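You operate a simulated robot arm through the tools that you are given. There is no shell and no other tool.

You run a simulated robot arm. Do the job below in one go: nothing can be reset, and whatever is moved stays where it is left.

## Task
Ready the album: day sign on Thu, page clamped, purple marker swapped for the green one.
Fine: the green marker goes in the red cup, the purple one back in the white stand; leave the third marker there.

The check looks at the end state, three seconds after you hand in, the way a careful person would. Anything else that was tipped, shoved, dropped, spilled or broken makes it a failure.

## Robot
A 6-joint arm with a fingered hand on a trunk, on a base that drives. Base frame: it is fixed to the floor where the robot stands at the start and does not move with it; the origin is under the middle of the robot, x ahead of it, y to its left, z up. Lengths are in m, angles in degrees, forces in N, time in s.
With the tool pointing down near the work surface it reaches from about 0.26 to 0.7 m from the robot's upright axis, wherever it stands. Its first joint turns from -166.0 to 166.0 degrees. Places, roughly: album page clamp [0.6, 0.1, 0.8]; day sign slider [0.5, -0.1, 0.8]; inside of the red cup [0.6, 0, 0.8]; right pot of the marker stand [0.7, -0.1, 0.8]. Payload 4 kg.
The TCP is the grasp point between the finger pads, 0.026 m short of the fingertips. In the tool frame z runs along the fingers and y along their closing line. Largest opening 0.148 m; the body of the gripper starts 0.073 m behind the TCP. The gripper is a hand of 3 fingers: y runs from the thumb to the fingers, the wrist lies at [0, 0, -0.239] in the tool frame.
Orientation is that of the tool frame in the base frame, as [roll, pitch, yaw] about the fixed x, y, z axes, in that order (R = Rz(yaw) Ry(pitch) Rx(roll)). With the fingers straight down and closing along the base's y, the tool's x points along the base's -x, its y along +y and its z along -z.

## Interface
- The arm moves only by the tool arm_command. Its argument "increments" is a list of rows, each a list of 2 entries, a list of its own where there are three numbers: the shift along the tool's x, y, z in units of 250 mm (1.0 is 250 mm), then the turn, a rotation vector about the tool's x, y, z in units of 60 degrees (1.0 is 60 degrees). In form: [[[x, y, z], [rx, ry, rz]], ...]. A call has 1 to 20 rows; each row is the pose to reach, as a shift and turn from the pose commanded when the call began, along the tool's axes at that moment. A call with a number of a shift or a turn outside -1 to 1 is refused whole. Rows are played at 5 a second. More than 0.05 m and 8.6 degrees between two rows, and nothing of the call is played. Where a pose cannot be reached the arm comes as near as it can. A force on the tool above 40 N (or 10 N above the force at the start of the call, whichever is more), or a blocked arm, ends the call early, and 0.2 s more pass. In this call time passes only in rows, and 0.2 s behind the last. The reply holds the time, the measured pose of the TCP, the force on the tool along the base axes, the opening and the grip force, in the units named above and with some noise, with the torque about the TCP (base axes, N m) and any sound that the robot's microphone picked up.
- Cameras (640 x 400 px; columns grow to the right, rows downward): "scene" is now at [0.0488, 0.1838, 1.5324]; the picture's right is [-0.31, -0.95, 0.00], its down [-0.70, 0.22, -0.68] and it looks along [0.65, -0.21, -0.73] (base axes); focal length 271 px, centre (320, 200). "wrist" rides on the gripper at [0.068, -0.039, -0.09] in the tool frame; the picture's right is [0.50, 0.87, 0.00], its down [-0.66, 0.38, -0.65] and it looks along [-0.57, 0.33, 0.76] (tool axes); focal length 222 px, centre (320, 200). There is no depth. A picture from a camera that has moved, and an enlarged one, comes with that camera's place and axes in the base frame and with its lens.
- camera(camera): a new picture of that camera. It takes no simulated time.
- move_column(by): slides the trunk up (or, below 0, down) by that many m; the arm and the scene camera ride with it, the base frame stays. It gives what a move gives, with no picture.
- steer(legs): drives the robot by 1 to 6 legs, each [ahead, left, turn to the left] in m, m and degrees, along the robot's own axes; the way and the turn of a leg run together, so that a leg with both is an arc; at most 1.5 m and 180 degrees a leg. The arm and the cameras ride along, it lands a little off, and it stops where it bumps. It gives what a move gives.
- finger_targets(finger1, finger2, thumb_bend): sets how far each is bent, from 0 (flat) to 1 (curled in); at 0.3 the hand is open as for a grip, at 0.7 the pads meet at the TCP. One left out holds its place. A second passes; each finger stops where it meets its share of the squeeze, and holds until it gets a number again. It is the only way to open and close the hand. It gives what a move gives, with no picture; readings hold the bend of each and the force on the fingers (four entries, about 0 where the hand has none), thumb and palm.
- pan_tilt(pan, tilt): turns the head with the scene camera to pan (to the left, within 120 degrees either way) and tilt (down, from -29 to 69), counted from straight ahead of the robot. It gives what a move gives.
- enlarge(camera, box): a new picture of the part [left, top, right, bottom] of that camera's present view, enlarged. It takes no simulated time.
- sign_off(): hands the job in; it is judged then, once.

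Nothing tells you exact positions but the pictures and the camera data. Unless the task says otherwise, let go and move clear before handing in.

The tools are called after ">>>" by a JSON object that holds its "fn" and its "kwargs". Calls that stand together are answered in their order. arm_command: Moves the arm, as the interface text tells. Its arguments: {"type":"object","properties":{"increments":{"type":"array"}},"required":["increments"]} The other tools are called the same way: move_column (by) slides the trunk up or down; finger_targets (finger1, finger2, thumb_bend) moves the fingers one by one; steer (legs) drives the base; pan_tilt (pan, tilt) turns the head that bears the scene camera; camera (camera) takes a picture; enlarge (camera, box) takes an enlarged picture of a part of a camera's view; sign_off () hands the job in.

At the start:

```text
time: 0.0
tcp_pos: [0.4038, 0.1258, 1.1036]
orientation: [179.8, 0.2, -179.9]
wrist_force: [0.2, -0.4, 0.5]
torque: [0.02, 0.0, 0.02]
finger_gap: 0.1482
grasp_force: 0.0
shape: jaw
bend: [0.3, 0.3, 0.3]
finger forces: [0.0, 0.1, 0.0, 0.0, 0.0, 0.1]
trunk travel left (down, up): [-0.275, 0.042]
robot x, y, heading: [0.0018, 0.0013, -0.1]
head pan, tilt: [-17.8, 47.1]
```

scene: 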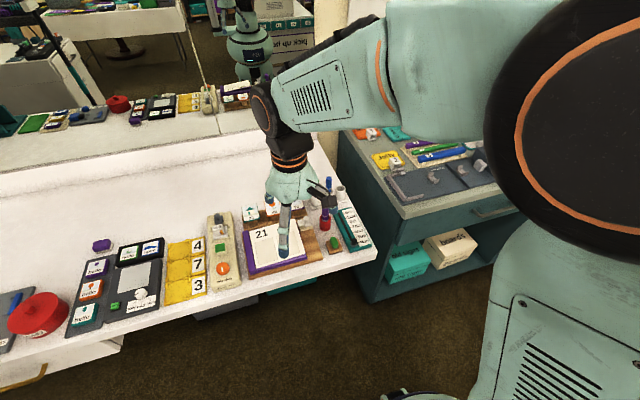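
wrist: 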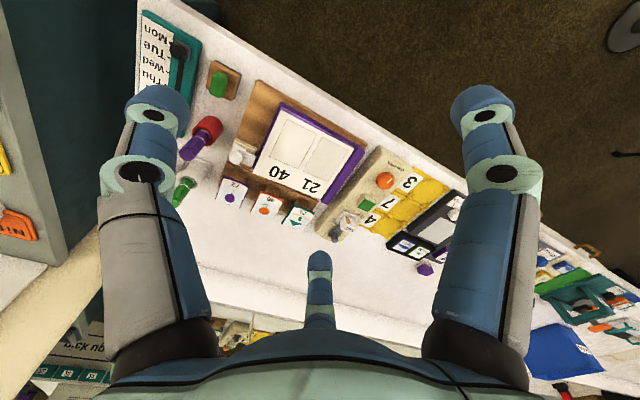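

I see a table with an album (purple cover, page "21 40"), a day sign with Mon–Thu, a red cup with a purple marker, and a white stand with a green marker. I'll look closer before moving anything.

>>> {"fn": "enlarge", "kwargs": {"camera": "scene", "box": [220, 160, 390, 280]}}

>>> {"fn": "enlarge", "kwargs": {"camera": "wrist", "box": [120, 0, 400, 250]}}

```text
3.33 times, centred on (305, 220) of scene
camera zoom: at [0.0488, 0.1838, 1.5324], right [-0.31, -0.95, 0.0], down [-0.7, 0.22, -0.68], along [0.65, -0.21, -0.73], focal length 902 px, centre (370, 133)
```

zoom: 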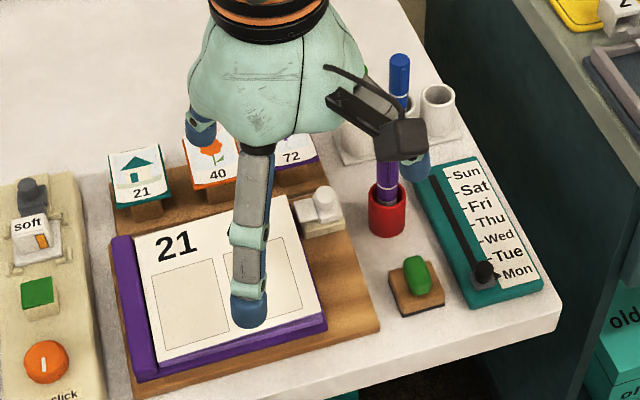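

```text
1.60 times, centred on (260, 125) of wrist
camera zoom: at [0.336, 0.0861, 1.1932], right [-0.5, 0.86, 0.0], down [0.65, 0.38, 0.66], along [0.57, 0.33, -0.76], focal length 355 px, centre (416, 320)
```

zoom: 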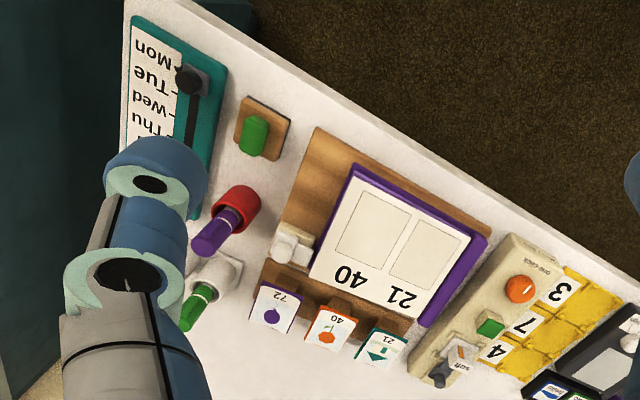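

The arm blocks the view of the album clamp and the marker stand, so I'll swing the hand to the right, high and clear of everything, and look again.

>>> {"fn": "arm_command", "kwargs": {"increments": [[[0.05, -0.15, -0.02], [0, 0, 0]], [[0.1, -0.3, -0.04], [0, 0, 0]], [[0.15, -0.45, -0.06], [0, 0, 0]], [[0.2, -0.6, -0.08], [0, 0, 0]], [[0.22, -0.75, -0.1], [0, 0, 0]], [[0.24, -0.9, -0.1], [0, 0, 0]]]}}

```text
time: 1.4
tcp_pos: [0.3442, -0.1001, 1.1271]
orientation: [179.8, 0.2, -180.0]
wrist_force: [-0.1, 0.1, 0.1]
torque: [0.01, 0.02, -0.02]
finger_gap: 0.1478
grasp_force: 0.0
shape: jaw
bend: [0.3, 0.3, 0.3]
finger forces: [0.1, 0.0, 0.1, 0.0, 0.0, 0.0]
trunk travel left (down, up): [-0.275, 0.042]
robot x, y, heading: [0.0011, -0.0009, -0.1]
head pan, tilt: [-17.8, 47.1]
```

The hand moved freely. I'll take pictures from here with both cameras.

>>> {"fn": "camera", "kwargs": {"camera": "wrist"}}

>>> {"fn": "camera", "kwargs": {"camera": "scene"}}

```text
taken
camera wrist: at [0.2761, -0.139, 1.2176], right [-0.5, 0.86, 0.0], down [0.65, 0.38, 0.66], along [0.57, 0.33, -0.76], focal length 222 px, centre (320, 200)
```

wrist: 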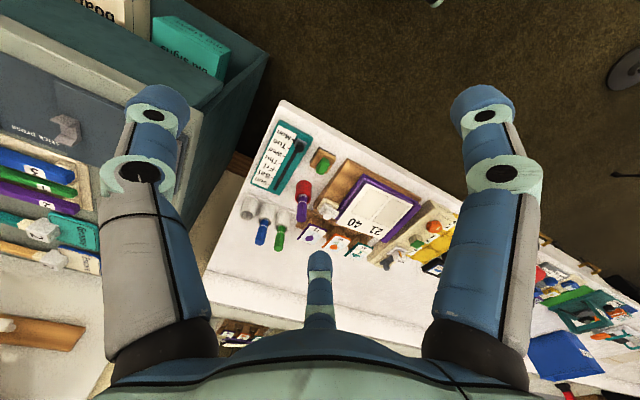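

```text
taken
camera scene: at [0.0487, 0.1832, 1.5325], right [-0.31, -0.95, 0.0], down [-0.7, 0.22, -0.68], along [0.65, -0.21, -0.73], focal length 271 px, centre (320, 200)
```

scene: 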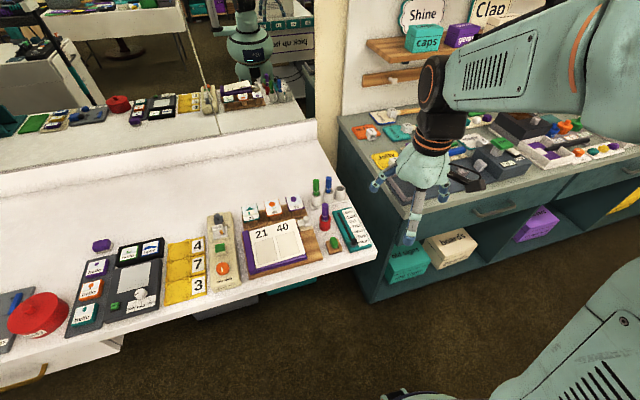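

Now the work area is in full view. I'll enlarge it.

>>> {"fn": "enlarge", "kwargs": {"camera": "scene", "box": [230, 165, 390, 265]}}

>>> {"fn": "enlarge", "kwargs": {"camera": "scene", "box": [295, 170, 375, 220]}}

>>> {"fn": "enlarge", "kwargs": {"camera": "scene", "box": [280, 205, 376, 265]}}

>>> {"fn": "enlarge", "kwargs": {"camera": "wrist", "box": [220, 90, 380, 260]}}

```text
4.00 times, centred on (310, 215) of scene
camera zoom: at [0.0487, 0.1832, 1.5325], right [-0.31, -0.95, 0.0], down [-0.7, 0.22, -0.68], along [0.65, -0.21, -0.73], focal length 1083 px, centre (360, 140)
```

zoom: 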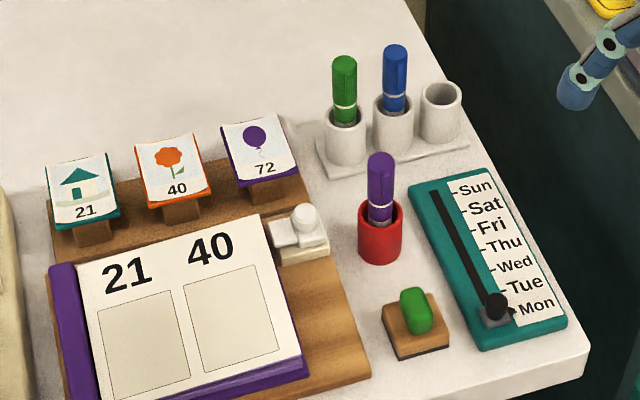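

```text
8.00 times, centred on (335, 195) of scene
camera zoom: at [0.0487, 0.1832, 1.5325], right [-0.31, -0.95, 0.0], down [-0.7, 0.22, -0.68], along [0.65, -0.21, -0.73], focal length 2166 px, centre (200, 240)
```

zoom: 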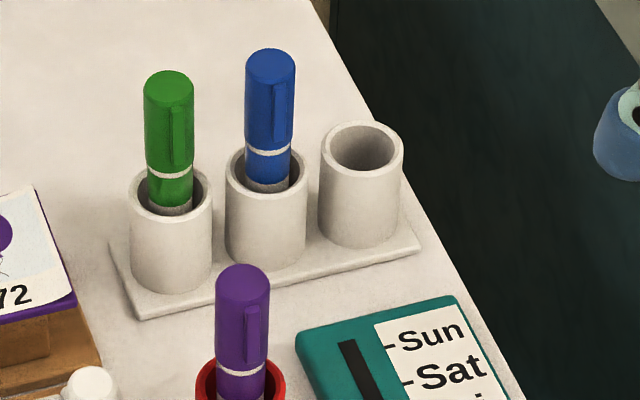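

```text
6.67 times, centred on (328, 235) of scene
camera zoom: at [0.0487, 0.1832, 1.5325], right [-0.31, -0.95, 0.0], down [-0.7, 0.22, -0.68], along [0.65, -0.21, -0.73], focal length 1804 px, centre (267, -33)
```

zoom: 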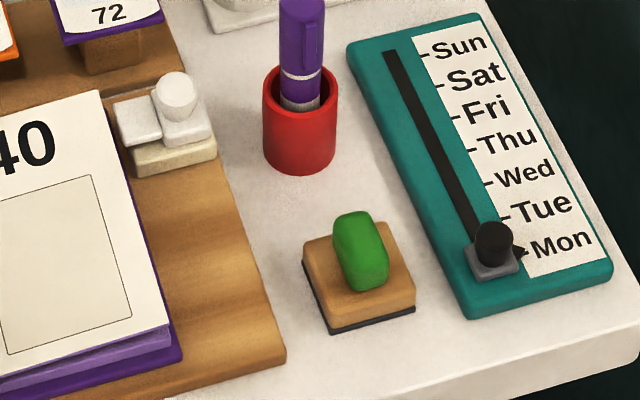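

```text
2.35 times, centred on (300, 175) of wrist
camera zoom: at [0.2761, -0.139, 1.2176], right [-0.5, 0.86, 0.0], down [0.65, 0.38, 0.66], along [0.57, 0.33, -0.76], focal length 523 px, centre (367, 259)
```

zoom: 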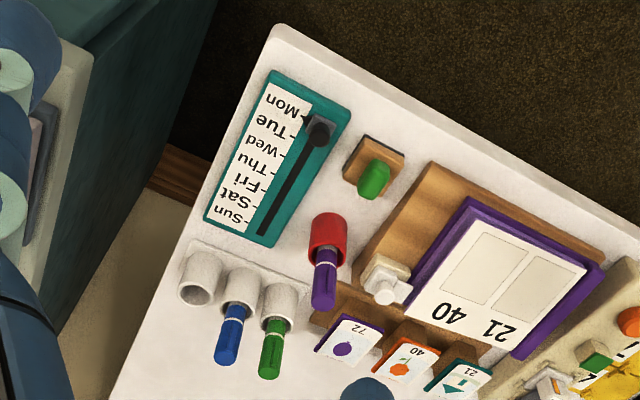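

The right pot of the stand is empty, the green and blue markers are in the left and middle pots, and the purple one is in the red cup. The slider knob sits at Mon, and the clamp has a white knob to the right of the page. I'll bring the wrist camera nearer for precise measurements.

>>> {"fn": "arm_command", "kwargs": {"increments": [[[-0.1, 0.04, 0.1], [0, 0, 0]], [[-0.2, 0.08, 0.2], [0, 0, 0]], [[-0.3, 0.12, 0.3], [0, 0, 0]], [[-0.424, 0.16, 0.428], [0, 0, 0]]]}}

>>> {"fn": "camera", "kwargs": {"camera": "wrist"}}

>>> {"fn": "enlarge", "kwargs": {"camera": "wrist", "box": [180, 0, 340, 100]}}

>>> {"fn": "enlarge", "kwargs": {"camera": "wrist", "box": [160, 100, 320, 200]}}

>>> {"fn": "enlarge", "kwargs": {"camera": "wrist", "box": [240, 60, 440, 240]}}

```text
time: 2.4
tcp_pos: [0.453, -0.0609, 1.0205]
orientation: [-180.0, 0.0, -179.9]
wrist_force: [0.0, -0.3, 0.0]
torque: [-0.02, 0.04, 0.0]
finger_gap: 0.1478
grasp_force: 0.1
shape: jaw
bend: [0.3, 0.3, 0.3]
finger forces: [0.0, 0.0, 0.1, 0.1, 0.0, 0.0]
trunk travel left (down, up): [-0.275, 0.042]
robot x, y, heading: [-0.0003, -0.0, 0.4]
head pan, tilt: [-17.8, 47.1]
```

```text
taken
camera wrist: at [0.3846, -0.0992, 1.1104], right [-0.5, 0.87, 0.0], down [0.65, 0.38, 0.66], along [0.57, 0.33, -0.76], focal length 222 px, centre (320, 200)
```

wrist: 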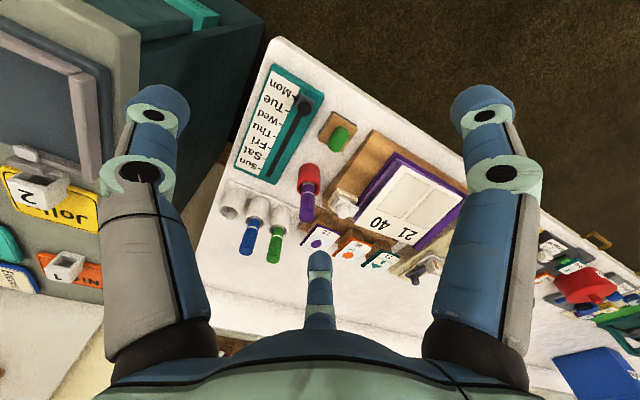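

```text
4.00 times, centred on (260, 50) of wrist
camera zoom: at [0.3846, -0.0992, 1.1104], right [-0.5, 0.87, 0.0], down [0.65, 0.38, 0.66], along [0.57, 0.33, -0.76], focal length 888 px, centre (560, 800)
```

zoom: 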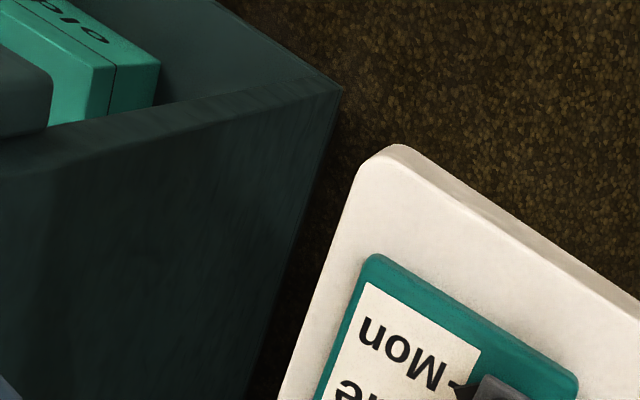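

```text
4.00 times, centred on (240, 150) of wrist
camera zoom: at [0.3846, -0.0992, 1.1104], right [-0.5, 0.87, 0.0], down [0.65, 0.38, 0.66], along [0.57, 0.33, -0.76], focal length 888 px, centre (640, 400)
```

zoom: 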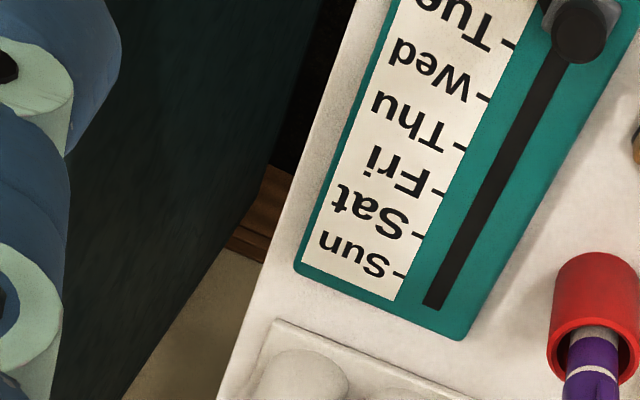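

```text
2.22 times, centred on (340, 150) of wrist
camera zoom: at [0.3846, -0.0992, 1.1104], right [-0.5, 0.87, 0.0], down [0.65, 0.38, 0.66], along [0.57, 0.33, -0.76], focal length 494 px, centre (276, 311)
```

zoom: 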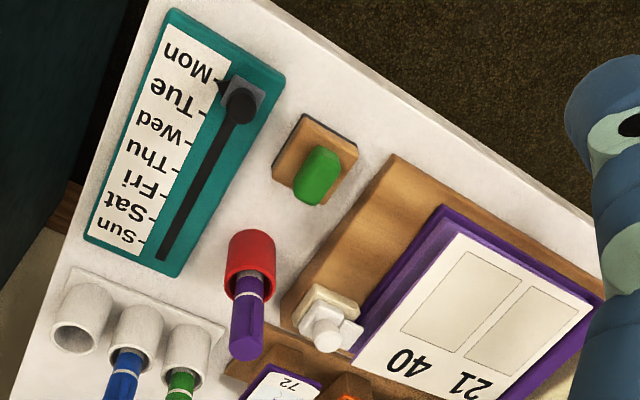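

The slider knob is at about (0.478, -0.069), with Thu about 65 mm farther along the groove. The clamp knob is near (0.58, 0.056). I'll take a closer look at the clamp, staying above the marker tops (about 0.90).

>>> {"fn": "arm_command", "kwargs": {"increments": [[[-0.047, 0.091, 0.07], [0, 0, 0]], [[-0.094, 0.182, 0.14], [0, 0, 0]], [[-0.141, 0.273, 0.21], [0, 0, 0]], [[-0.188, 0.364, 0.28], [0, 0, 0]]]}}

>>> {"fn": "camera", "kwargs": {"camera": "wrist"}}

>>> {"fn": "enlarge", "kwargs": {"camera": "wrist", "box": [250, 140, 370, 215]}}

>>> {"fn": "enlarge", "kwargs": {"camera": "scene", "box": [280, 205, 328, 235]}}

```text
time: 3.4
tcp_pos: [0.4981, 0.031, 0.951]
orientation: [-180.0, 0.1, -179.9]
wrist_force: [0.4, -0.3, 0.5]
torque: [-0.01, -0.02, 0.01]
finger_gap: 0.1476
grasp_force: 0.1
shape: jaw
bend: [0.3, 0.3, 0.3]
finger forces: [0.0, 0.0, 0.0, 0.0, 0.1, 0.1]
trunk travel left (down, up): [-0.275, 0.042]
robot x, y, heading: [-0.0018, -0.0029, 0.2]
head pan, tilt: [-17.8, 47.1]
```

```text
taken
camera wrist: at [0.43, -0.0081, 1.0413], right [-0.5, 0.87, 0.0], down [0.65, 0.38, 0.66], along [0.57, 0.33, -0.76], focal length 222 px, centre (320, 200)
```

wrist: 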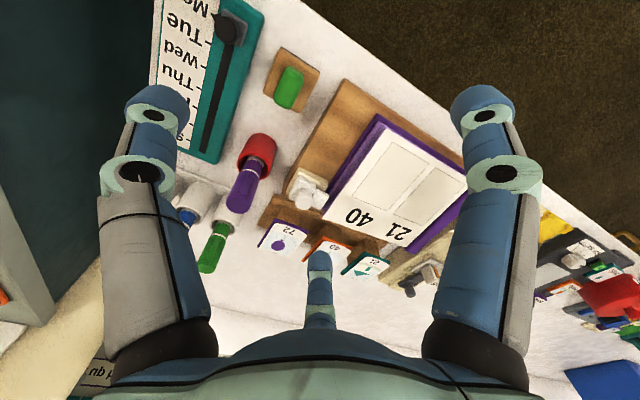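

```text
5.33 times, centred on (310, 178) of wrist
camera zoom: at [0.43, -0.0081, 1.0413], right [-0.5, 0.87, 0.0], down [0.65, 0.38, 0.66], along [0.57, 0.33, -0.76], focal length 1185 px, centre (373, 320)
```

zoom: 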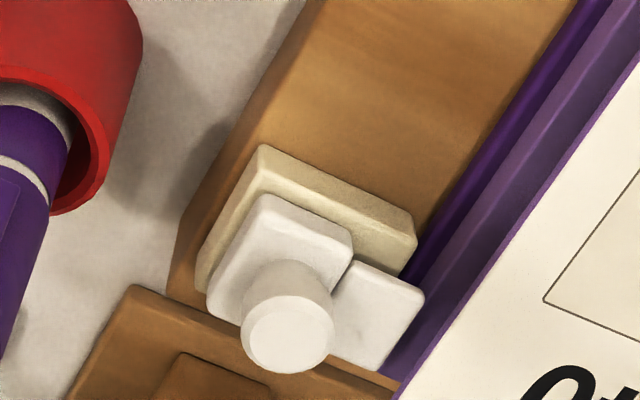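

```text
13.33 times, centred on (304, 220) of scene
camera zoom: at [0.0493, 0.1843, 1.5323], right [-0.31, -0.95, 0.0], down [-0.7, 0.22, -0.68], along [0.65, -0.21, -0.73], focal length 3609 px, centre (533, -67)
```

zoom: 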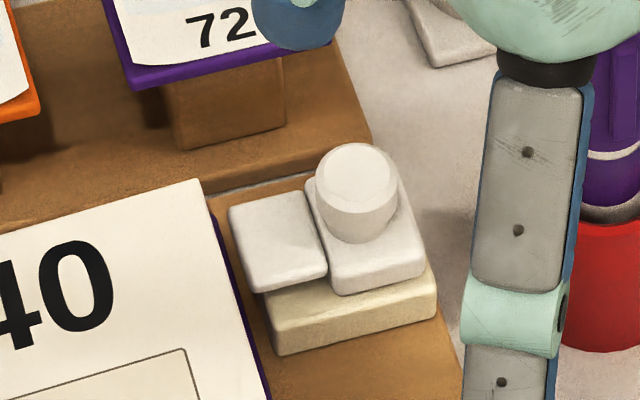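

The clamp is a slide block with a knob and a tongue pointing at the page, so it moves in +y. The cup stands right beside it, so I'll move the purple marker first and work the clamp and slider while the cup is empty. Next I'll look at the purple marker and the stand in detail.

>>> {"fn": "enlarge", "kwargs": {"camera": "wrist", "box": [170, 120, 298, 280]}}

>>> {"fn": "enlarge", "kwargs": {"camera": "scene", "box": [300, 170, 364, 240]}}

```text
2.50 times, centred on (234, 200) of wrist
camera zoom: at [0.43, -0.0081, 1.0413], right [-0.5, 0.87, 0.0], down [0.65, 0.38, 0.66], along [0.57, 0.33, -0.76], focal length 555 px, centre (535, 200)
```

zoom: 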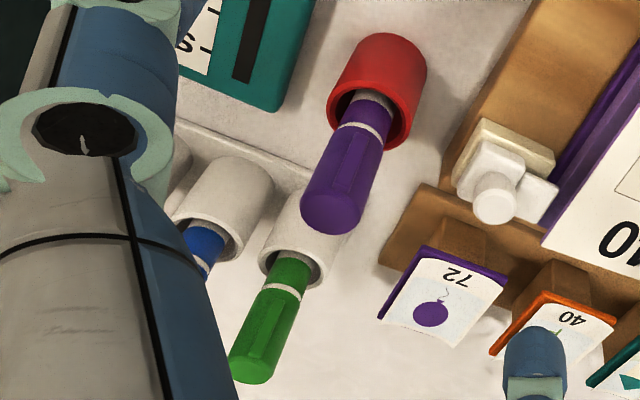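

```text
5.71 times, centred on (332, 205) of scene
camera zoom: at [0.0493, 0.1843, 1.5323], right [-0.31, -0.95, 0.0], down [-0.7, 0.22, -0.68], along [0.65, -0.21, -0.73], focal length 1547 px, centre (251, 171)
```

zoom: 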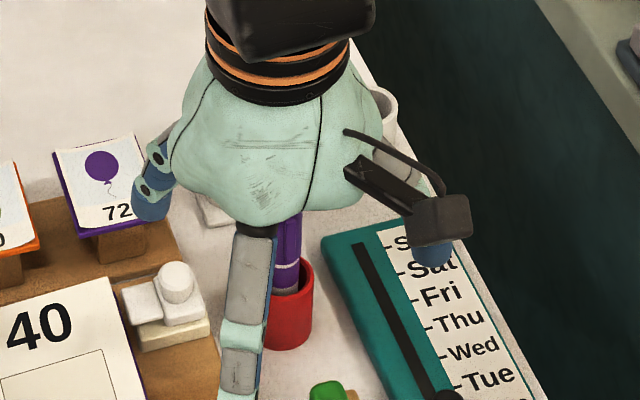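

The purple marker stands about vertical at (0.579, -0.005). The right pot is at about (0.692, -0.104), at the very edge of reach, so I'll check how much room the base has to drive forward.

>>> {"fn": "pan_tilt", "kwargs": {"pan": 0, "tilt": 69}}

>>> {"fn": "camera", "kwargs": {"camera": "scene"}}

```text
time: 4.2
tcp_pos: [0.4969, 0.0292, 0.952]
orientation: [179.9, 0.1, -180.0]
wrist_force: [-0.2, -0.6, -0.2]
torque: [-0.01, -0.01, 0.0]
finger_gap: 0.148
grasp_force: 0.1
shape: jaw
bend: [0.3, 0.3, 0.3]
finger forces: [0.0, 0.0, 0.0, 0.1, 0.0, 0.0]
trunk travel left (down, up): [-0.275, 0.042]
robot x, y, heading: [-0.0015, 0.004, -0.3]
head pan, tilt: [0.0, 68.8]
```

```text
taken
camera scene: at [0.029, 0.2082, 1.5065], right [0.0, -1.0, 0.0], down [-0.93, 0.0, -0.36], along [0.36, 0.0, -0.93], focal length 271 px, centre (320, 200)
```

scene: 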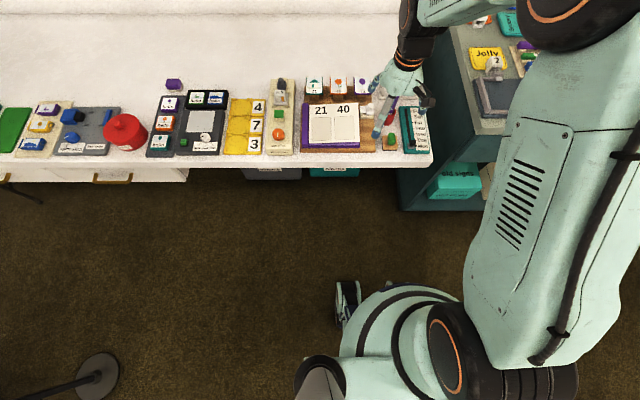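

There's about 0.25 m of free floor between the base and the table. I'll raise the hand well above the objects and drive 0.10 m ahead.

>>> {"fn": "arm_command", "kwargs": {"increments": [[[0.05, 0, -0.16], [0, 0, 0]], [[0.1, 0, -0.32], [0, 0, 0]], [[0.2, 0, -0.48], [0, 0, 0]]]}}

>>> {"fn": "steer", "kwargs": {"legs": [[0.1, 0, 0]]}}

>>> {"fn": "pan_tilt", "kwargs": {"pan": -14, "tilt": 50}}

>>> {"fn": "camera", "kwargs": {"camera": "scene"}}

>>> {"fn": "camera", "kwargs": {"camera": "wrist"}}

```text
time: 5.0
tcp_pos: [0.4454, 0.0303, 1.0709]
orientation: [179.9, 0.2, -179.8]
wrist_force: [0.1, 0.6, -0.3]
torque: [-0.02, 0.0, 0.0]
finger_gap: 0.1479
grasp_force: 0.0
shape: jaw
bend: [0.3, 0.3, 0.3]
finger forces: [0.1, 0.0, 0.0, 0.0, 0.1, 0.1]
trunk travel left (down, up): [-0.275, 0.042]
robot x, y, heading: [0.0022, 0.0005, 0.1]
head pan, tilt: [0.0, 68.8]
```

```text
time: 6.2
tcp_pos: [0.5471, 0.0298, 1.0718]
orientation: [179.8, 0.2, -179.8]
wrist_force: [0.2, 1.3, -0.1]
torque: [0.0, 0.01, 0.03]
finger_gap: 0.1478
grasp_force: 0.0
shape: jaw
bend: [0.3, 0.3, 0.3]
finger forces: [0.0, 0.0, 0.0, 0.0, 0.0, 0.1]
trunk travel left (down, up): [-0.275, 0.042]
robot x, y, heading: [0.0968, -0.0026, 0.1]
head pan, tilt: [0.0, 68.8]
```

```text
time: 7.0
tcp_pos: [0.5457, 0.0309, 1.0718]
orientation: [179.9, 0.1, -179.8]
wrist_force: [0.0, -0.6, -0.3]
torque: [-0.03, 0.03, -0.02]
finger_gap: 0.1482
grasp_force: 0.1
shape: jaw
bend: [0.3, 0.3, 0.3]
finger forces: [0.1, 0.1, 0.0, 0.0, 0.0, 0.1]
trunk travel left (down, up): [-0.275, 0.042]
robot x, y, heading: [0.0954, 0.0003, 0.2]
head pan, tilt: [-14.0, 50.0]
```

```text
taken
camera scene: at [0.1467, 0.1898, 1.5283], right [-0.24, -0.97, 0.0], down [-0.74, 0.18, -0.64], along [0.62, -0.15, -0.77], focal length 271 px, centre (320, 200)
```

scene: 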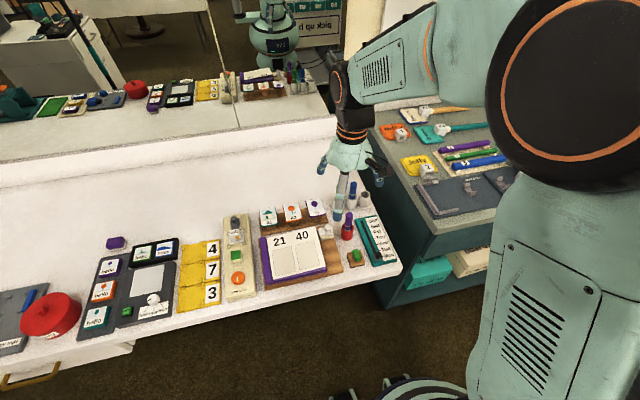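

```text
taken
camera wrist: at [0.479, -0.0081, 1.1616], right [-0.5, 0.86, 0.0], down [0.65, 0.38, 0.66], along [0.57, 0.33, -0.76], focal length 222 px, centre (320, 200)
```

wrist: 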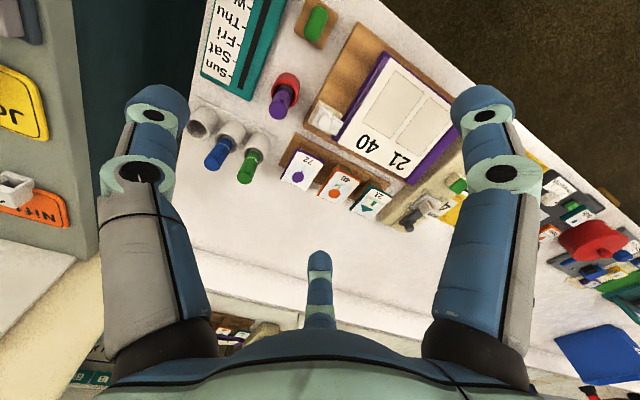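

The drive landed cleanly. I'll pre-close the fingers to a narrower opening and move above the purple marker, staying over its top, to check the alignment.

>>> {"fn": "finger_targets", "kwargs": {"finger1": 0.5, "finger2": 0.5, "thumb_bend": 0.5}}

>>> {"fn": "arm_command", "kwargs": {"increments": [[[-0.044, -0.047, 0.122], [0, 0, 0]], [[-0.088, -0.094, 0.244], [0, 0, 0]], [[-0.131, -0.141, 0.367], [0, 0, 0]]]}}

>>> {"fn": "camera", "kwargs": {"camera": "wrist"}}

>>> {"fn": "enlarge", "kwargs": {"camera": "scene", "box": [300, 120, 420, 260]}}

```text
time: 8.0
tcp_pos: [0.548, 0.0321, 1.071]
orientation: [179.9, 0.1, -179.8]
wrist_force: [-0.6, 0.3, -0.6]
torque: [0.02, 0.03, -0.03]
finger_gap: 0.0627
grasp_force: 0.0
shape: fingers
bend: [0.5, 0.5, 0.5]
finger forces: [0.0, 0.0, 0.0, 0.0, 0.1, 0.0]
trunk travel left (down, up): [-0.275, 0.042]
robot x, y, heading: [0.0978, -0.0017, -0.1]
head pan, tilt: [-14.0, 50.0]
```

```text
time: 8.8
tcp_pos: [0.5804, -0.0046, 0.9793]
orientation: [179.9, 0.1, -179.8]
wrist_force: [0.6, 0.6, 0.4]
torque: [0.03, 0.06, 0.0]
finger_gap: 0.0625
grasp_force: 0.1
shape: fingers
bend: [0.5, 0.5, 0.5]
finger forces: [0.0, 0.1, 0.0, 0.0, 0.0, 0.0]
trunk travel left (down, up): [-0.275, 0.042]
robot x, y, heading: [0.102, 0.0016, 0.3]
head pan, tilt: [-14.0, 50.0]
```

```text
taken
camera wrist: at [0.513, -0.0433, 1.0688], right [-0.5, 0.86, 0.0], down [0.65, 0.38, 0.66], along [0.57, 0.33, -0.76], focal length 222 px, centre (320, 200)
```

wrist: 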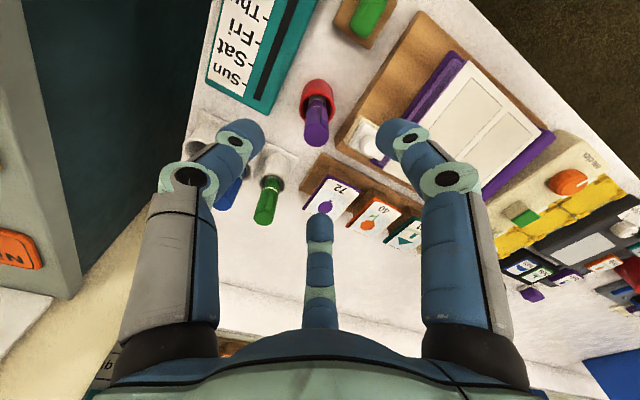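

```text
2.86 times, centred on (360, 190) of scene
camera zoom: at [0.1477, 0.1894, 1.5284], right [-0.24, -0.97, 0.0], down [-0.74, 0.18, -0.64], along [0.62, -0.15, -0.77], focal length 773 px, centre (206, 229)
```

zoom: 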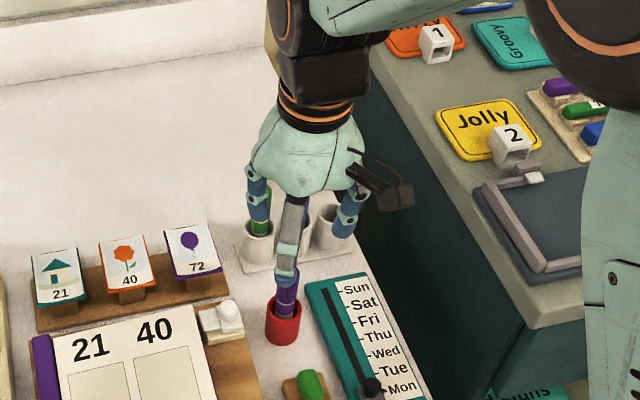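

>>> {"fn": "enlarge", "kwargs": {"camera": "wrist", "box": [260, 70, 380, 160]}}

```text
4.44 times, centred on (320, 115) of wrist
camera zoom: at [0.513, -0.0433, 1.0688], right [-0.5, 0.86, 0.0], down [0.65, 0.38, 0.66], along [0.57, 0.33, -0.76], focal length 987 px, centre (320, 578)
```

zoom: 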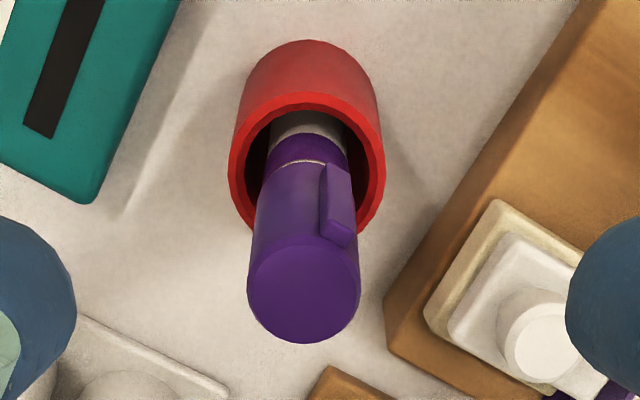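

The purple marker is within 3 mm of the hand axis, and its top is at about z 0.90. I'll correct sideways and go down so the pads sit about 25 mm below its top.

>>> {"fn": "arm_command", "kwargs": {"increments": [[[-0.0064, -0.0108, 0.05], [0, 0, 0]], [[-0.0064, -0.0108, 0.17], [0, 0, 0]], [[-0.0064, -0.0108, 0.29], [0, 0, 0]], [[-0.0064, -0.0108, 0.417], [0, 0, 0]]]}}

>>> {"fn": "camera", "kwargs": {"camera": "wrist"}}

>>> {"fn": "enlarge", "kwargs": {"camera": "scene", "box": [300, 150, 400, 260]}}

```text
time: 9.8
tcp_pos: [0.5819, -0.0073, 0.8749]
orientation: [179.9, 0.1, -179.8]
wrist_force: [0.1, -0.8, -0.7]
torque: [-0.03, 0.05, -0.01]
finger_gap: 0.0623
grasp_force: 0.0
shape: fingers
bend: [0.5, 0.5, 0.5]
finger forces: [0.0, 0.0, 0.0, 0.0, 0.1, 0.0]
trunk travel left (down, up): [-0.275, 0.042]
robot x, y, heading: [0.1002, -0.0, 0.2]
head pan, tilt: [-14.0, 50.0]
```

```text
taken
camera wrist: at [0.5137, -0.0461, 0.9647], right [-0.5, 0.86, 0.0], down [0.65, 0.38, 0.66], along [0.57, 0.33, -0.76], focal length 222 px, centre (320, 200)
```

wrist: 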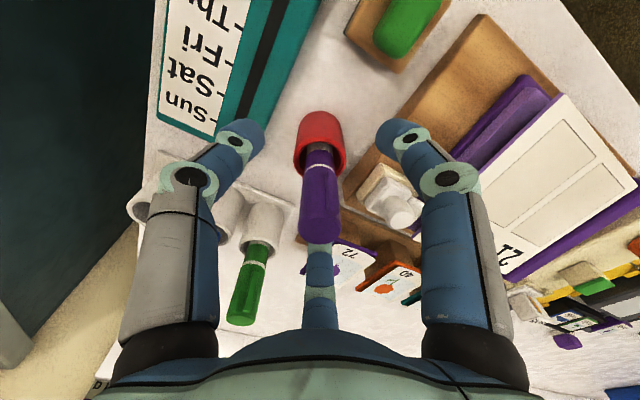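

```text
3.64 times, centred on (350, 205) of scene
camera zoom: at [0.1474, 0.1897, 1.5284], right [-0.24, -0.97, 0.0], down [-0.74, 0.18, -0.64], along [0.62, -0.15, -0.77], focal length 984 px, centre (211, 182)
```

zoom: 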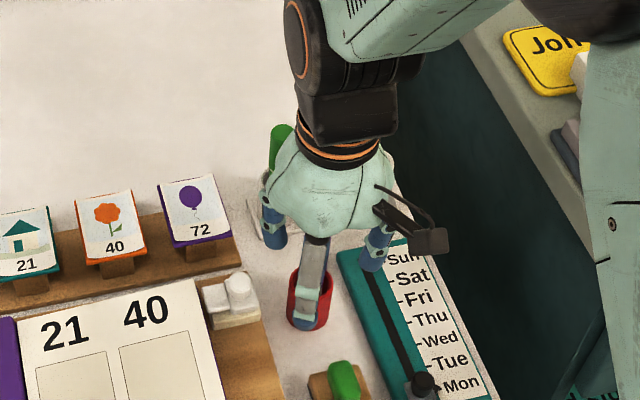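

The marker sits centrally between the three fingers, so I'll close on it.

>>> {"fn": "finger_targets", "kwargs": {"finger1": 0.7, "finger2": 0.7, "thumb_bend": 0.7}}

>>> {"fn": "camera", "kwargs": {"camera": "wrist"}}

```text
time: 10.8
tcp_pos: [0.5817, -0.0077, 0.875]
orientation: [180.0, 0.1, -179.8]
wrist_force: [-0.3, 0.2, 0.0]
torque: [0.0, -0.01, -0.02]
finger_gap: 0.0129
grasp_force: 7.2
shape: fingers
bend: [0.65, 0.65, 0.67]
finger forces: [4.5, 4.7, 0.0, 0.0, 5.4, 0.0]
trunk travel left (down, up): [-0.275, 0.042]
robot x, y, heading: [0.098, -0.0007, 0.1]
head pan, tilt: [-14.0, 50.0]
```

```text
taken
camera wrist: at [0.5133, -0.0461, 0.9652], right [-0.5, 0.86, 0.0], down [0.65, 0.38, 0.66], along [0.57, 0.33, -0.76], focal length 222 px, centre (320, 200)
```

wrist: 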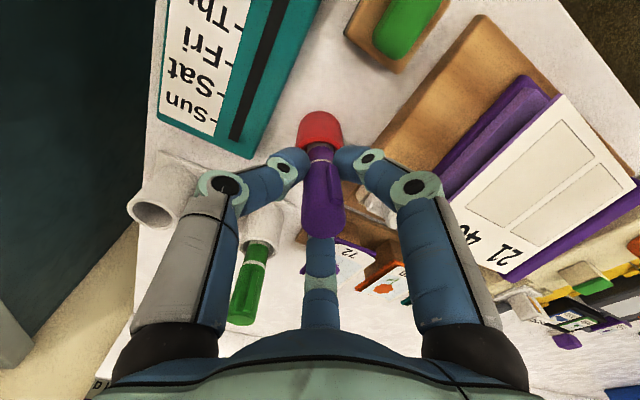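

All three fingers hold the marker. I'll lift it straight up out of the cup by 0.11 m.

>>> {"fn": "arm_command", "kwargs": {"increments": [[[0, 0, -0.06], [0, 0, 0]], [[0, 0, -0.16], [0, 0, 0]], [[0, 0, -0.26], [0, 0, 0]], [[0, 0, -0.36], [0, 0, 0]], [[0, 0, -0.46], [0, 0, 0]]]}}

>>> {"fn": "camera", "kwargs": {"camera": "wrist"}}

>>> {"fn": "enlarge", "kwargs": {"camera": "scene", "box": [300, 130, 400, 260]}}

```text
time: 12.0
tcp_pos: [0.5814, -0.0086, 0.9896]
orientation: [179.9, 0.2, -179.7]
wrist_force: [0.3, -0.8, 0.7]
torque: [0.0, 0.02, 0.04]
finger_gap: 0.0132
grasp_force: 7.6
shape: fingers
bend: [0.65, 0.65, 0.67]
finger forces: [4.5, 4.8, 0.0, 0.1, 5.5, 0.1]
trunk travel left (down, up): [-0.275, 0.042]
robot x, y, heading: [0.1003, -0.0032, 0.2]
head pan, tilt: [-14.0, 50.0]
```

```text
taken
camera wrist: at [0.5137, -0.0464, 1.0814], right [-0.5, 0.86, 0.0], down [0.65, 0.38, 0.66], along [0.57, 0.33, -0.76], focal length 222 px, centre (320, 200)
```

wrist: 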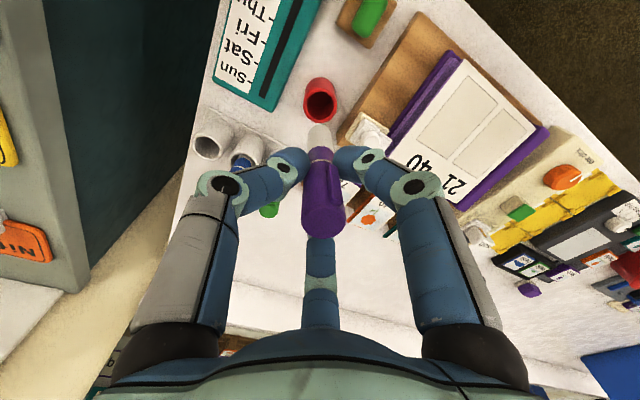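

```text
3.08 times, centred on (350, 195) of scene
camera zoom: at [0.1464, 0.1897, 1.5284], right [-0.24, -0.97, 0.0], down [-0.74, 0.18, -0.64], along [0.62, -0.15, -0.77], focal length 833 px, centre (228, 215)
```

zoom: 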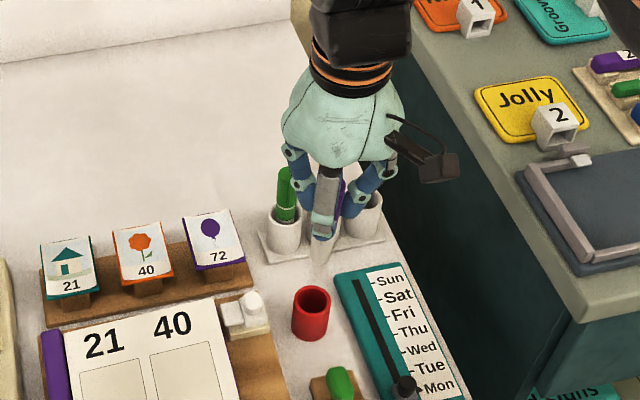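

The marker came out cleanly. I'll enlarge to see its lower end and the pots.

>>> {"fn": "enlarge", "kwargs": {"camera": "wrist", "box": [180, 70, 370, 240]}}

```text
2.35 times, centred on (275, 155) of wrist
camera zoom: at [0.5137, -0.0464, 1.0814], right [-0.5, 0.86, 0.0], down [0.65, 0.38, 0.66], along [0.57, 0.33, -0.76], focal length 523 px, centre (426, 306)
```

zoom: 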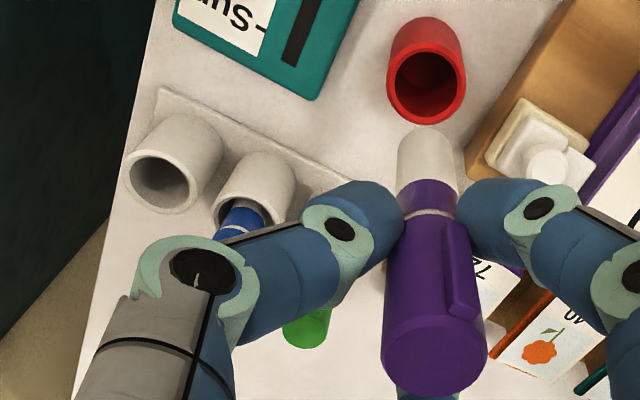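

The marker hangs straight, with its lower end about 95 mm below the TCP. I'll carry it, raised a bit, over the empty right pot.

>>> {"fn": "arm_command", "kwargs": {"increments": [[[0, -0.06, -0.08], [0, 0, 0]], [[-0.1, -0.16, -0.1], [0, 0, 0]], [[-0.22, -0.26, -0.1], [0, 0, 0]], [[-0.34, -0.34, -0.1], [0, 0, 0]], [[-0.462, -0.374, -0.1], [0, 0, 0]]]}}

>>> {"fn": "camera", "kwargs": {"camera": "wrist"}}

>>> {"fn": "enlarge", "kwargs": {"camera": "wrist", "box": [250, 60, 390, 240]}}

>>> {"fn": "enlarge", "kwargs": {"camera": "scene", "box": [310, 110, 410, 260]}}

```text
time: 13.2
tcp_pos: [0.6975, -0.099, 1.0145]
orientation: [179.9, 0.2, -179.7]
wrist_force: [0.7, -0.2, 0.2]
torque: [-0.02, 0.01, -0.02]
finger_gap: 0.013
grasp_force: 7.4
shape: fingers
bend: [0.65, 0.65, 0.67]
finger forces: [4.4, 4.9, 0.0, 0.0, 5.3, 0.0]
trunk travel left (down, up): [-0.275, 0.042]
robot x, y, heading: [0.0991, 0.0004, 0.2]
head pan, tilt: [-14.0, 50.0]
```

```text
taken
camera wrist: at [0.6298, -0.1386, 1.1047], right [-0.5, 0.86, 0.0], down [0.65, 0.38, 0.66], along [0.57, 0.33, -0.76], focal length 222 px, centre (320, 200)
```

wrist: 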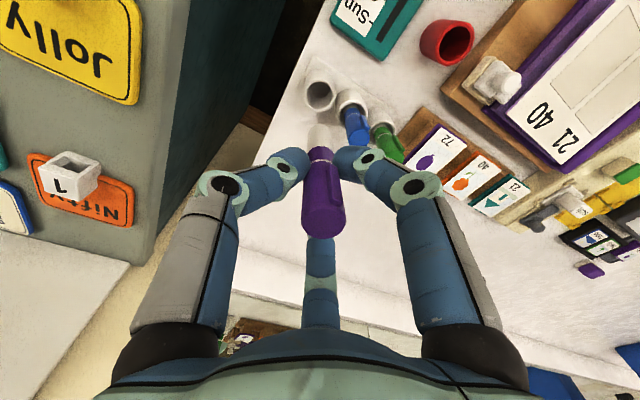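

```text
2.22 times, centred on (320, 150) of wrist
camera zoom: at [0.6298, -0.1386, 1.1047], right [-0.5, 0.86, 0.0], down [0.65, 0.38, 0.66], along [0.57, 0.33, -0.76], focal length 494 px, centre (320, 311)
```

zoom: 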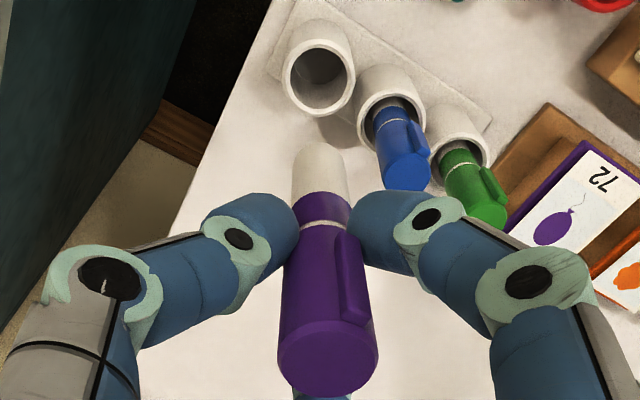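

```text
2.67 times, centred on (360, 185) of scene
camera zoom: at [0.1478, 0.1896, 1.5284], right [-0.24, -0.97, 0.0], down [-0.74, 0.18, -0.64], along [0.62, -0.15, -0.77], focal length 722 px, centre (213, 240)
```

zoom: 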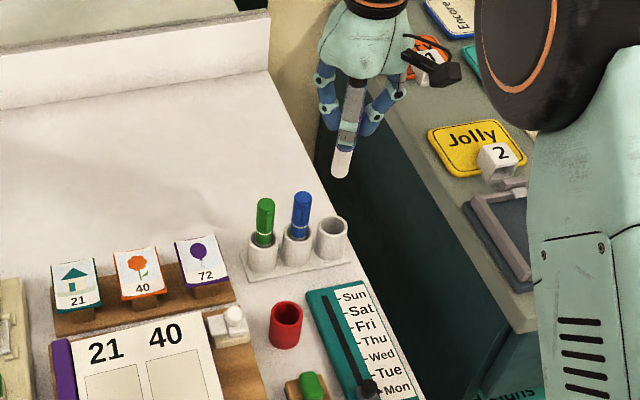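

>>> {"fn": "enlarge", "kwargs": {"camera": "scene", "box": [390, 160, 450, 220]}}

>>> {"fn": "enlarge", "kwargs": {"camera": "scene", "box": [370, 160, 460, 215]}}

>>> {"fn": "camera", "kwargs": {"camera": "scene"}}

```text
6.67 times, centred on (420, 190) of scene
camera zoom: at [0.1478, 0.1896, 1.5284], right [-0.24, -0.97, 0.0], down [-0.74, 0.18, -0.64], along [0.62, -0.15, -0.77], focal length 1804 px, centre (-347, 267)
```

zoom: 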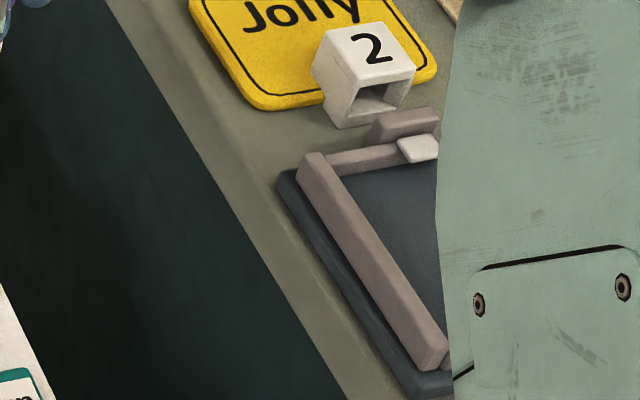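

```text
7.11 times, centred on (415, 188) of scene
camera zoom: at [0.1478, 0.1896, 1.5284], right [-0.24, -0.97, 0.0], down [-0.74, 0.18, -0.64], along [0.62, -0.15, -0.77], focal length 1925 px, centre (-356, 289)
```

zoom: 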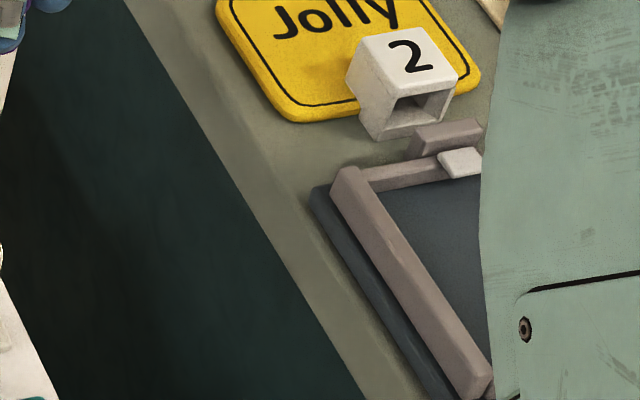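

```text
taken
camera scene: at [0.1478, 0.1896, 1.5284], right [-0.24, -0.97, 0.0], down [-0.74, 0.18, -0.64], along [0.62, -0.15, -0.77], focal length 271 px, centre (320, 200)
```

scene: 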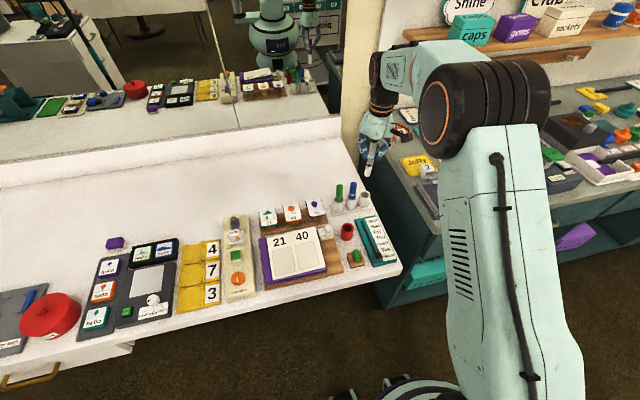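

>>> {"fn": "enlarge", "kwargs": {"camera": "scene", "box": [325, 155, 405, 215]}}

```text
6.67 times, centred on (365, 185) of scene
camera zoom: at [0.1478, 0.1896, 1.5284], right [-0.24, -0.97, 0.0], down [-0.74, 0.18, -0.64], along [0.62, -0.15, -0.77], focal length 1804 px, centre (20, 300)
```

zoom: 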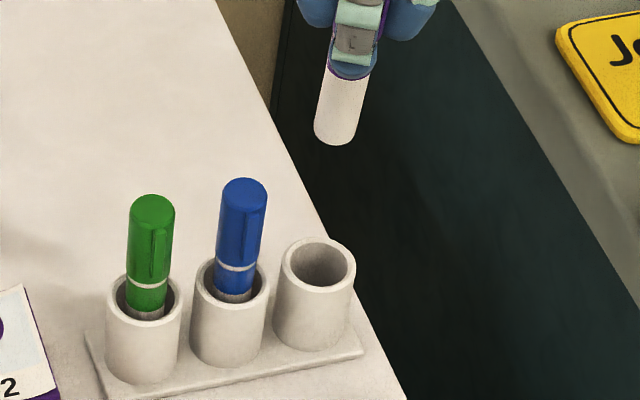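

The marker hangs almost exactly over the right pot. I'll lower it to just above the rim and check again.

>>> {"fn": "arm_command", "kwargs": {"increments": [[[0, -0.006, 0.08], [0, 0, 0]], [[0, -0.006, 0.16], [0, 0, 0]], [[0, -0.006, 0.24], [0, 0, 0]], [[0, -0.006, 0.318], [0, 0, 0]]]}}

>>> {"fn": "enlarge", "kwargs": {"camera": "wrist", "box": [250, 60, 390, 240]}}

>>> {"fn": "enlarge", "kwargs": {"camera": "scene", "box": [325, 155, 405, 215]}}

```text
time: 14.2
tcp_pos: [0.6962, -0.1025, 0.9349]
orientation: [179.8, 0.0, -179.8]
wrist_force: [0.0, 0.2, 0.5]
torque: [0.01, -0.01, -0.03]
finger_gap: 0.0132
grasp_force: 7.1
shape: fingers
bend: [0.65, 0.65, 0.67]
finger forces: [4.3, 4.8, 0.1, 0.0, 5.4, 0.0]
trunk travel left (down, up): [-0.275, 0.042]
robot x, y, heading: [0.102, 0.0002, 0.1]
head pan, tilt: [-14.0, 50.0]
```

```text
2.22 times, centred on (320, 150) of wrist
camera zoom: at [0.6299, -0.1408, 1.0253], right [-0.5, 0.86, 0.0], down [0.65, 0.38, 0.66], along [0.57, 0.33, -0.76], focal length 494 px, centre (320, 311)
```

zoom: 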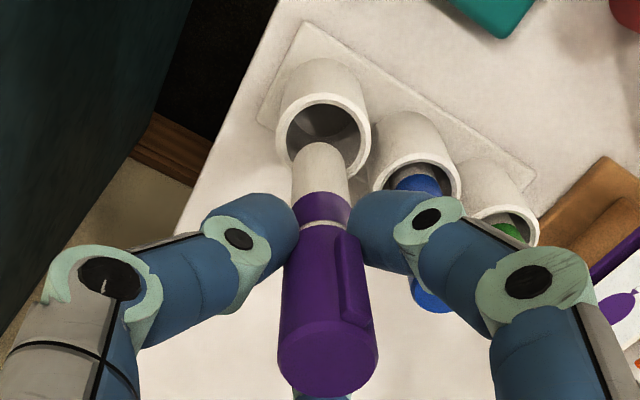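

```text
6.67 times, centred on (365, 185) of scene
camera zoom: at [0.147, 0.1897, 1.5284], right [-0.24, -0.97, 0.0], down [-0.74, 0.18, -0.64], along [0.62, -0.15, -0.77], focal length 1804 px, centre (20, 300)
```

zoom: 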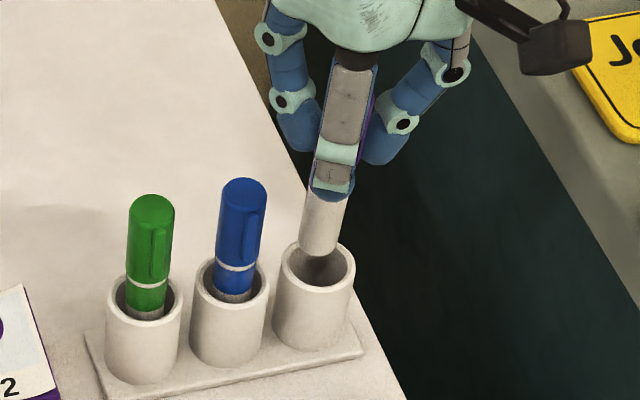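

The marker end is just above the rim, perhaps 2 mm too far out. I'll nudge it toward the robot and lower it about 25 mm so the end enters the pot, watching the force.

>>> {"fn": "arm_command", "kwargs": {"increments": [[[0.0096, 0, 0.02], [0, 0, 0]], [[0.0096, 0, 0.05], [0, 0, 0]], [[0.0096, 0, 0.08], [0, 0, 0]], [[0.0096, 0, 0.11], [0, 0, 0]]]}}

>>> {"fn": "enlarge", "kwargs": {"camera": "wrist", "box": [250, 60, 390, 240]}}

>>> {"fn": "enlarge", "kwargs": {"camera": "scene", "box": [325, 155, 405, 215]}}

```text
time: 15.2
tcp_pos: [0.6944, -0.1024, 0.9095]
orientation: [179.9, 0.2, -179.7]
wrist_force: [0.2, -0.3, 0.0]
torque: [0.02, -0.03, 0.0]
finger_gap: 0.0132
grasp_force: 7.5
shape: fingers
bend: [0.65, 0.65, 0.67]
finger forces: [4.5, 4.8, 0.1, 0.0, 5.3, 0.0]
trunk travel left (down, up): [-0.275, 0.042]
robot x, y, heading: [0.0993, -0.0014, 0.2]
head pan, tilt: [-14.0, 50.0]
```

```text
2.22 times, centred on (320, 150) of wrist
camera zoom: at [0.6275, -0.1405, 0.9984], right [-0.5, 0.86, 0.0], down [0.65, 0.38, 0.66], along [0.57, 0.33, -0.76], focal length 494 px, centre (320, 311)
```

zoom: 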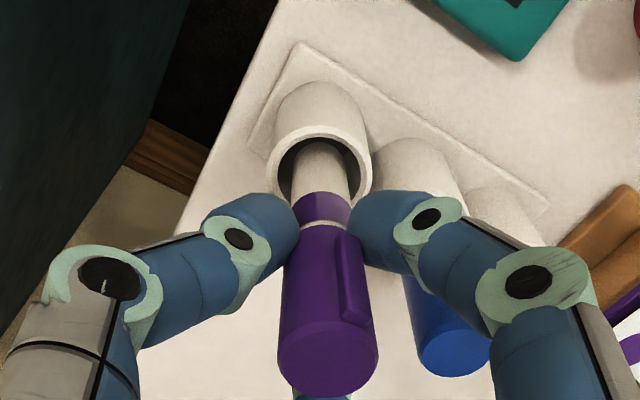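

```text
6.67 times, centred on (365, 185) of scene
camera zoom: at [0.1469, 0.1897, 1.5284], right [-0.24, -0.97, 0.0], down [-0.74, 0.18, -0.64], along [0.62, -0.15, -0.77], focal length 1804 px, centre (20, 300)
```

zoom: 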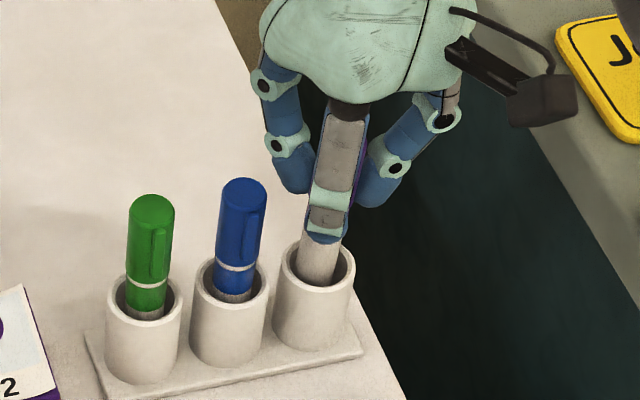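

The marker end is inside the pot and centred, with no contact. I'll lower it to near the pot floor.

>>> {"fn": "arm_command", "kwargs": {"increments": [[[0, 0, 0.025], [0, 0, 0]], [[0, 0, 0.05], [0, 0, 0]], [[0, 0, 0.075], [0, 0, 0]], [[0, 0, 0.1], [0, 0, 0]]]}}

>>> {"fn": "enlarge", "kwargs": {"camera": "scene", "box": [325, 155, 405, 215]}}

```text
time: 16.2
tcp_pos: [0.6952, -0.1021, 0.8816]
orientation: [179.9, 0.1, -179.9]
wrist_force: [-0.5, 1.0, -0.7]
torque: [-0.03, -0.04, -0.01]
finger_gap: 0.0135
grasp_force: 7.8
shape: fingers
bend: [0.65, 0.65, 0.67]
finger forces: [4.4, 4.8, 0.0, 0.1, 5.4, 0.1]
trunk travel left (down, up): [-0.275, 0.042]
robot x, y, heading: [0.1012, -0.0008, 0.1]
head pan, tilt: [-14.0, 50.0]
```

```text
6.67 times, centred on (365, 185) of scene
camera zoom: at [0.1469, 0.1897, 1.5284], right [-0.24, -0.97, 0.0], down [-0.74, 0.18, -0.64], along [0.62, -0.15, -0.77], focal length 1804 px, centre (20, 300)
```

zoom: 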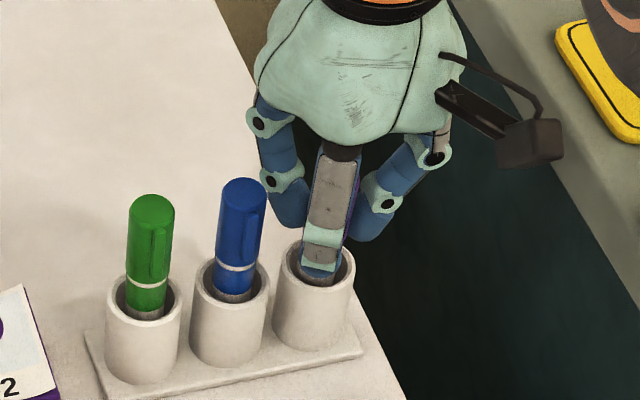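

>>> {"fn": "arm_command", "kwargs": {"increments": [[[0, 0, 0.008], [0, 0, 0]], [[0, 0, 0.016], [0, 0, 0]]]}}

```text
time: 16.8
tcp_pos: [0.6952, -0.1011, 0.8794]
orientation: [-180.0, 0.2, -179.8]
wrist_force: [-0.3, 0.3, 4.1]
torque: [-0.02, 0.02, -0.01]
finger_gap: 0.0128
grasp_force: 8.4
shape: fingers
bend: [0.65, 0.65, 0.67]
finger forces: [4.7, 5.3, 0.1, 0.1, 6.1, 0.0]
trunk travel left (down, up): [-0.275, 0.042]
robot x, y, heading: [0.0986, 0.0027, 0.1]
head pan, tilt: [-14.0, 50.0]
```

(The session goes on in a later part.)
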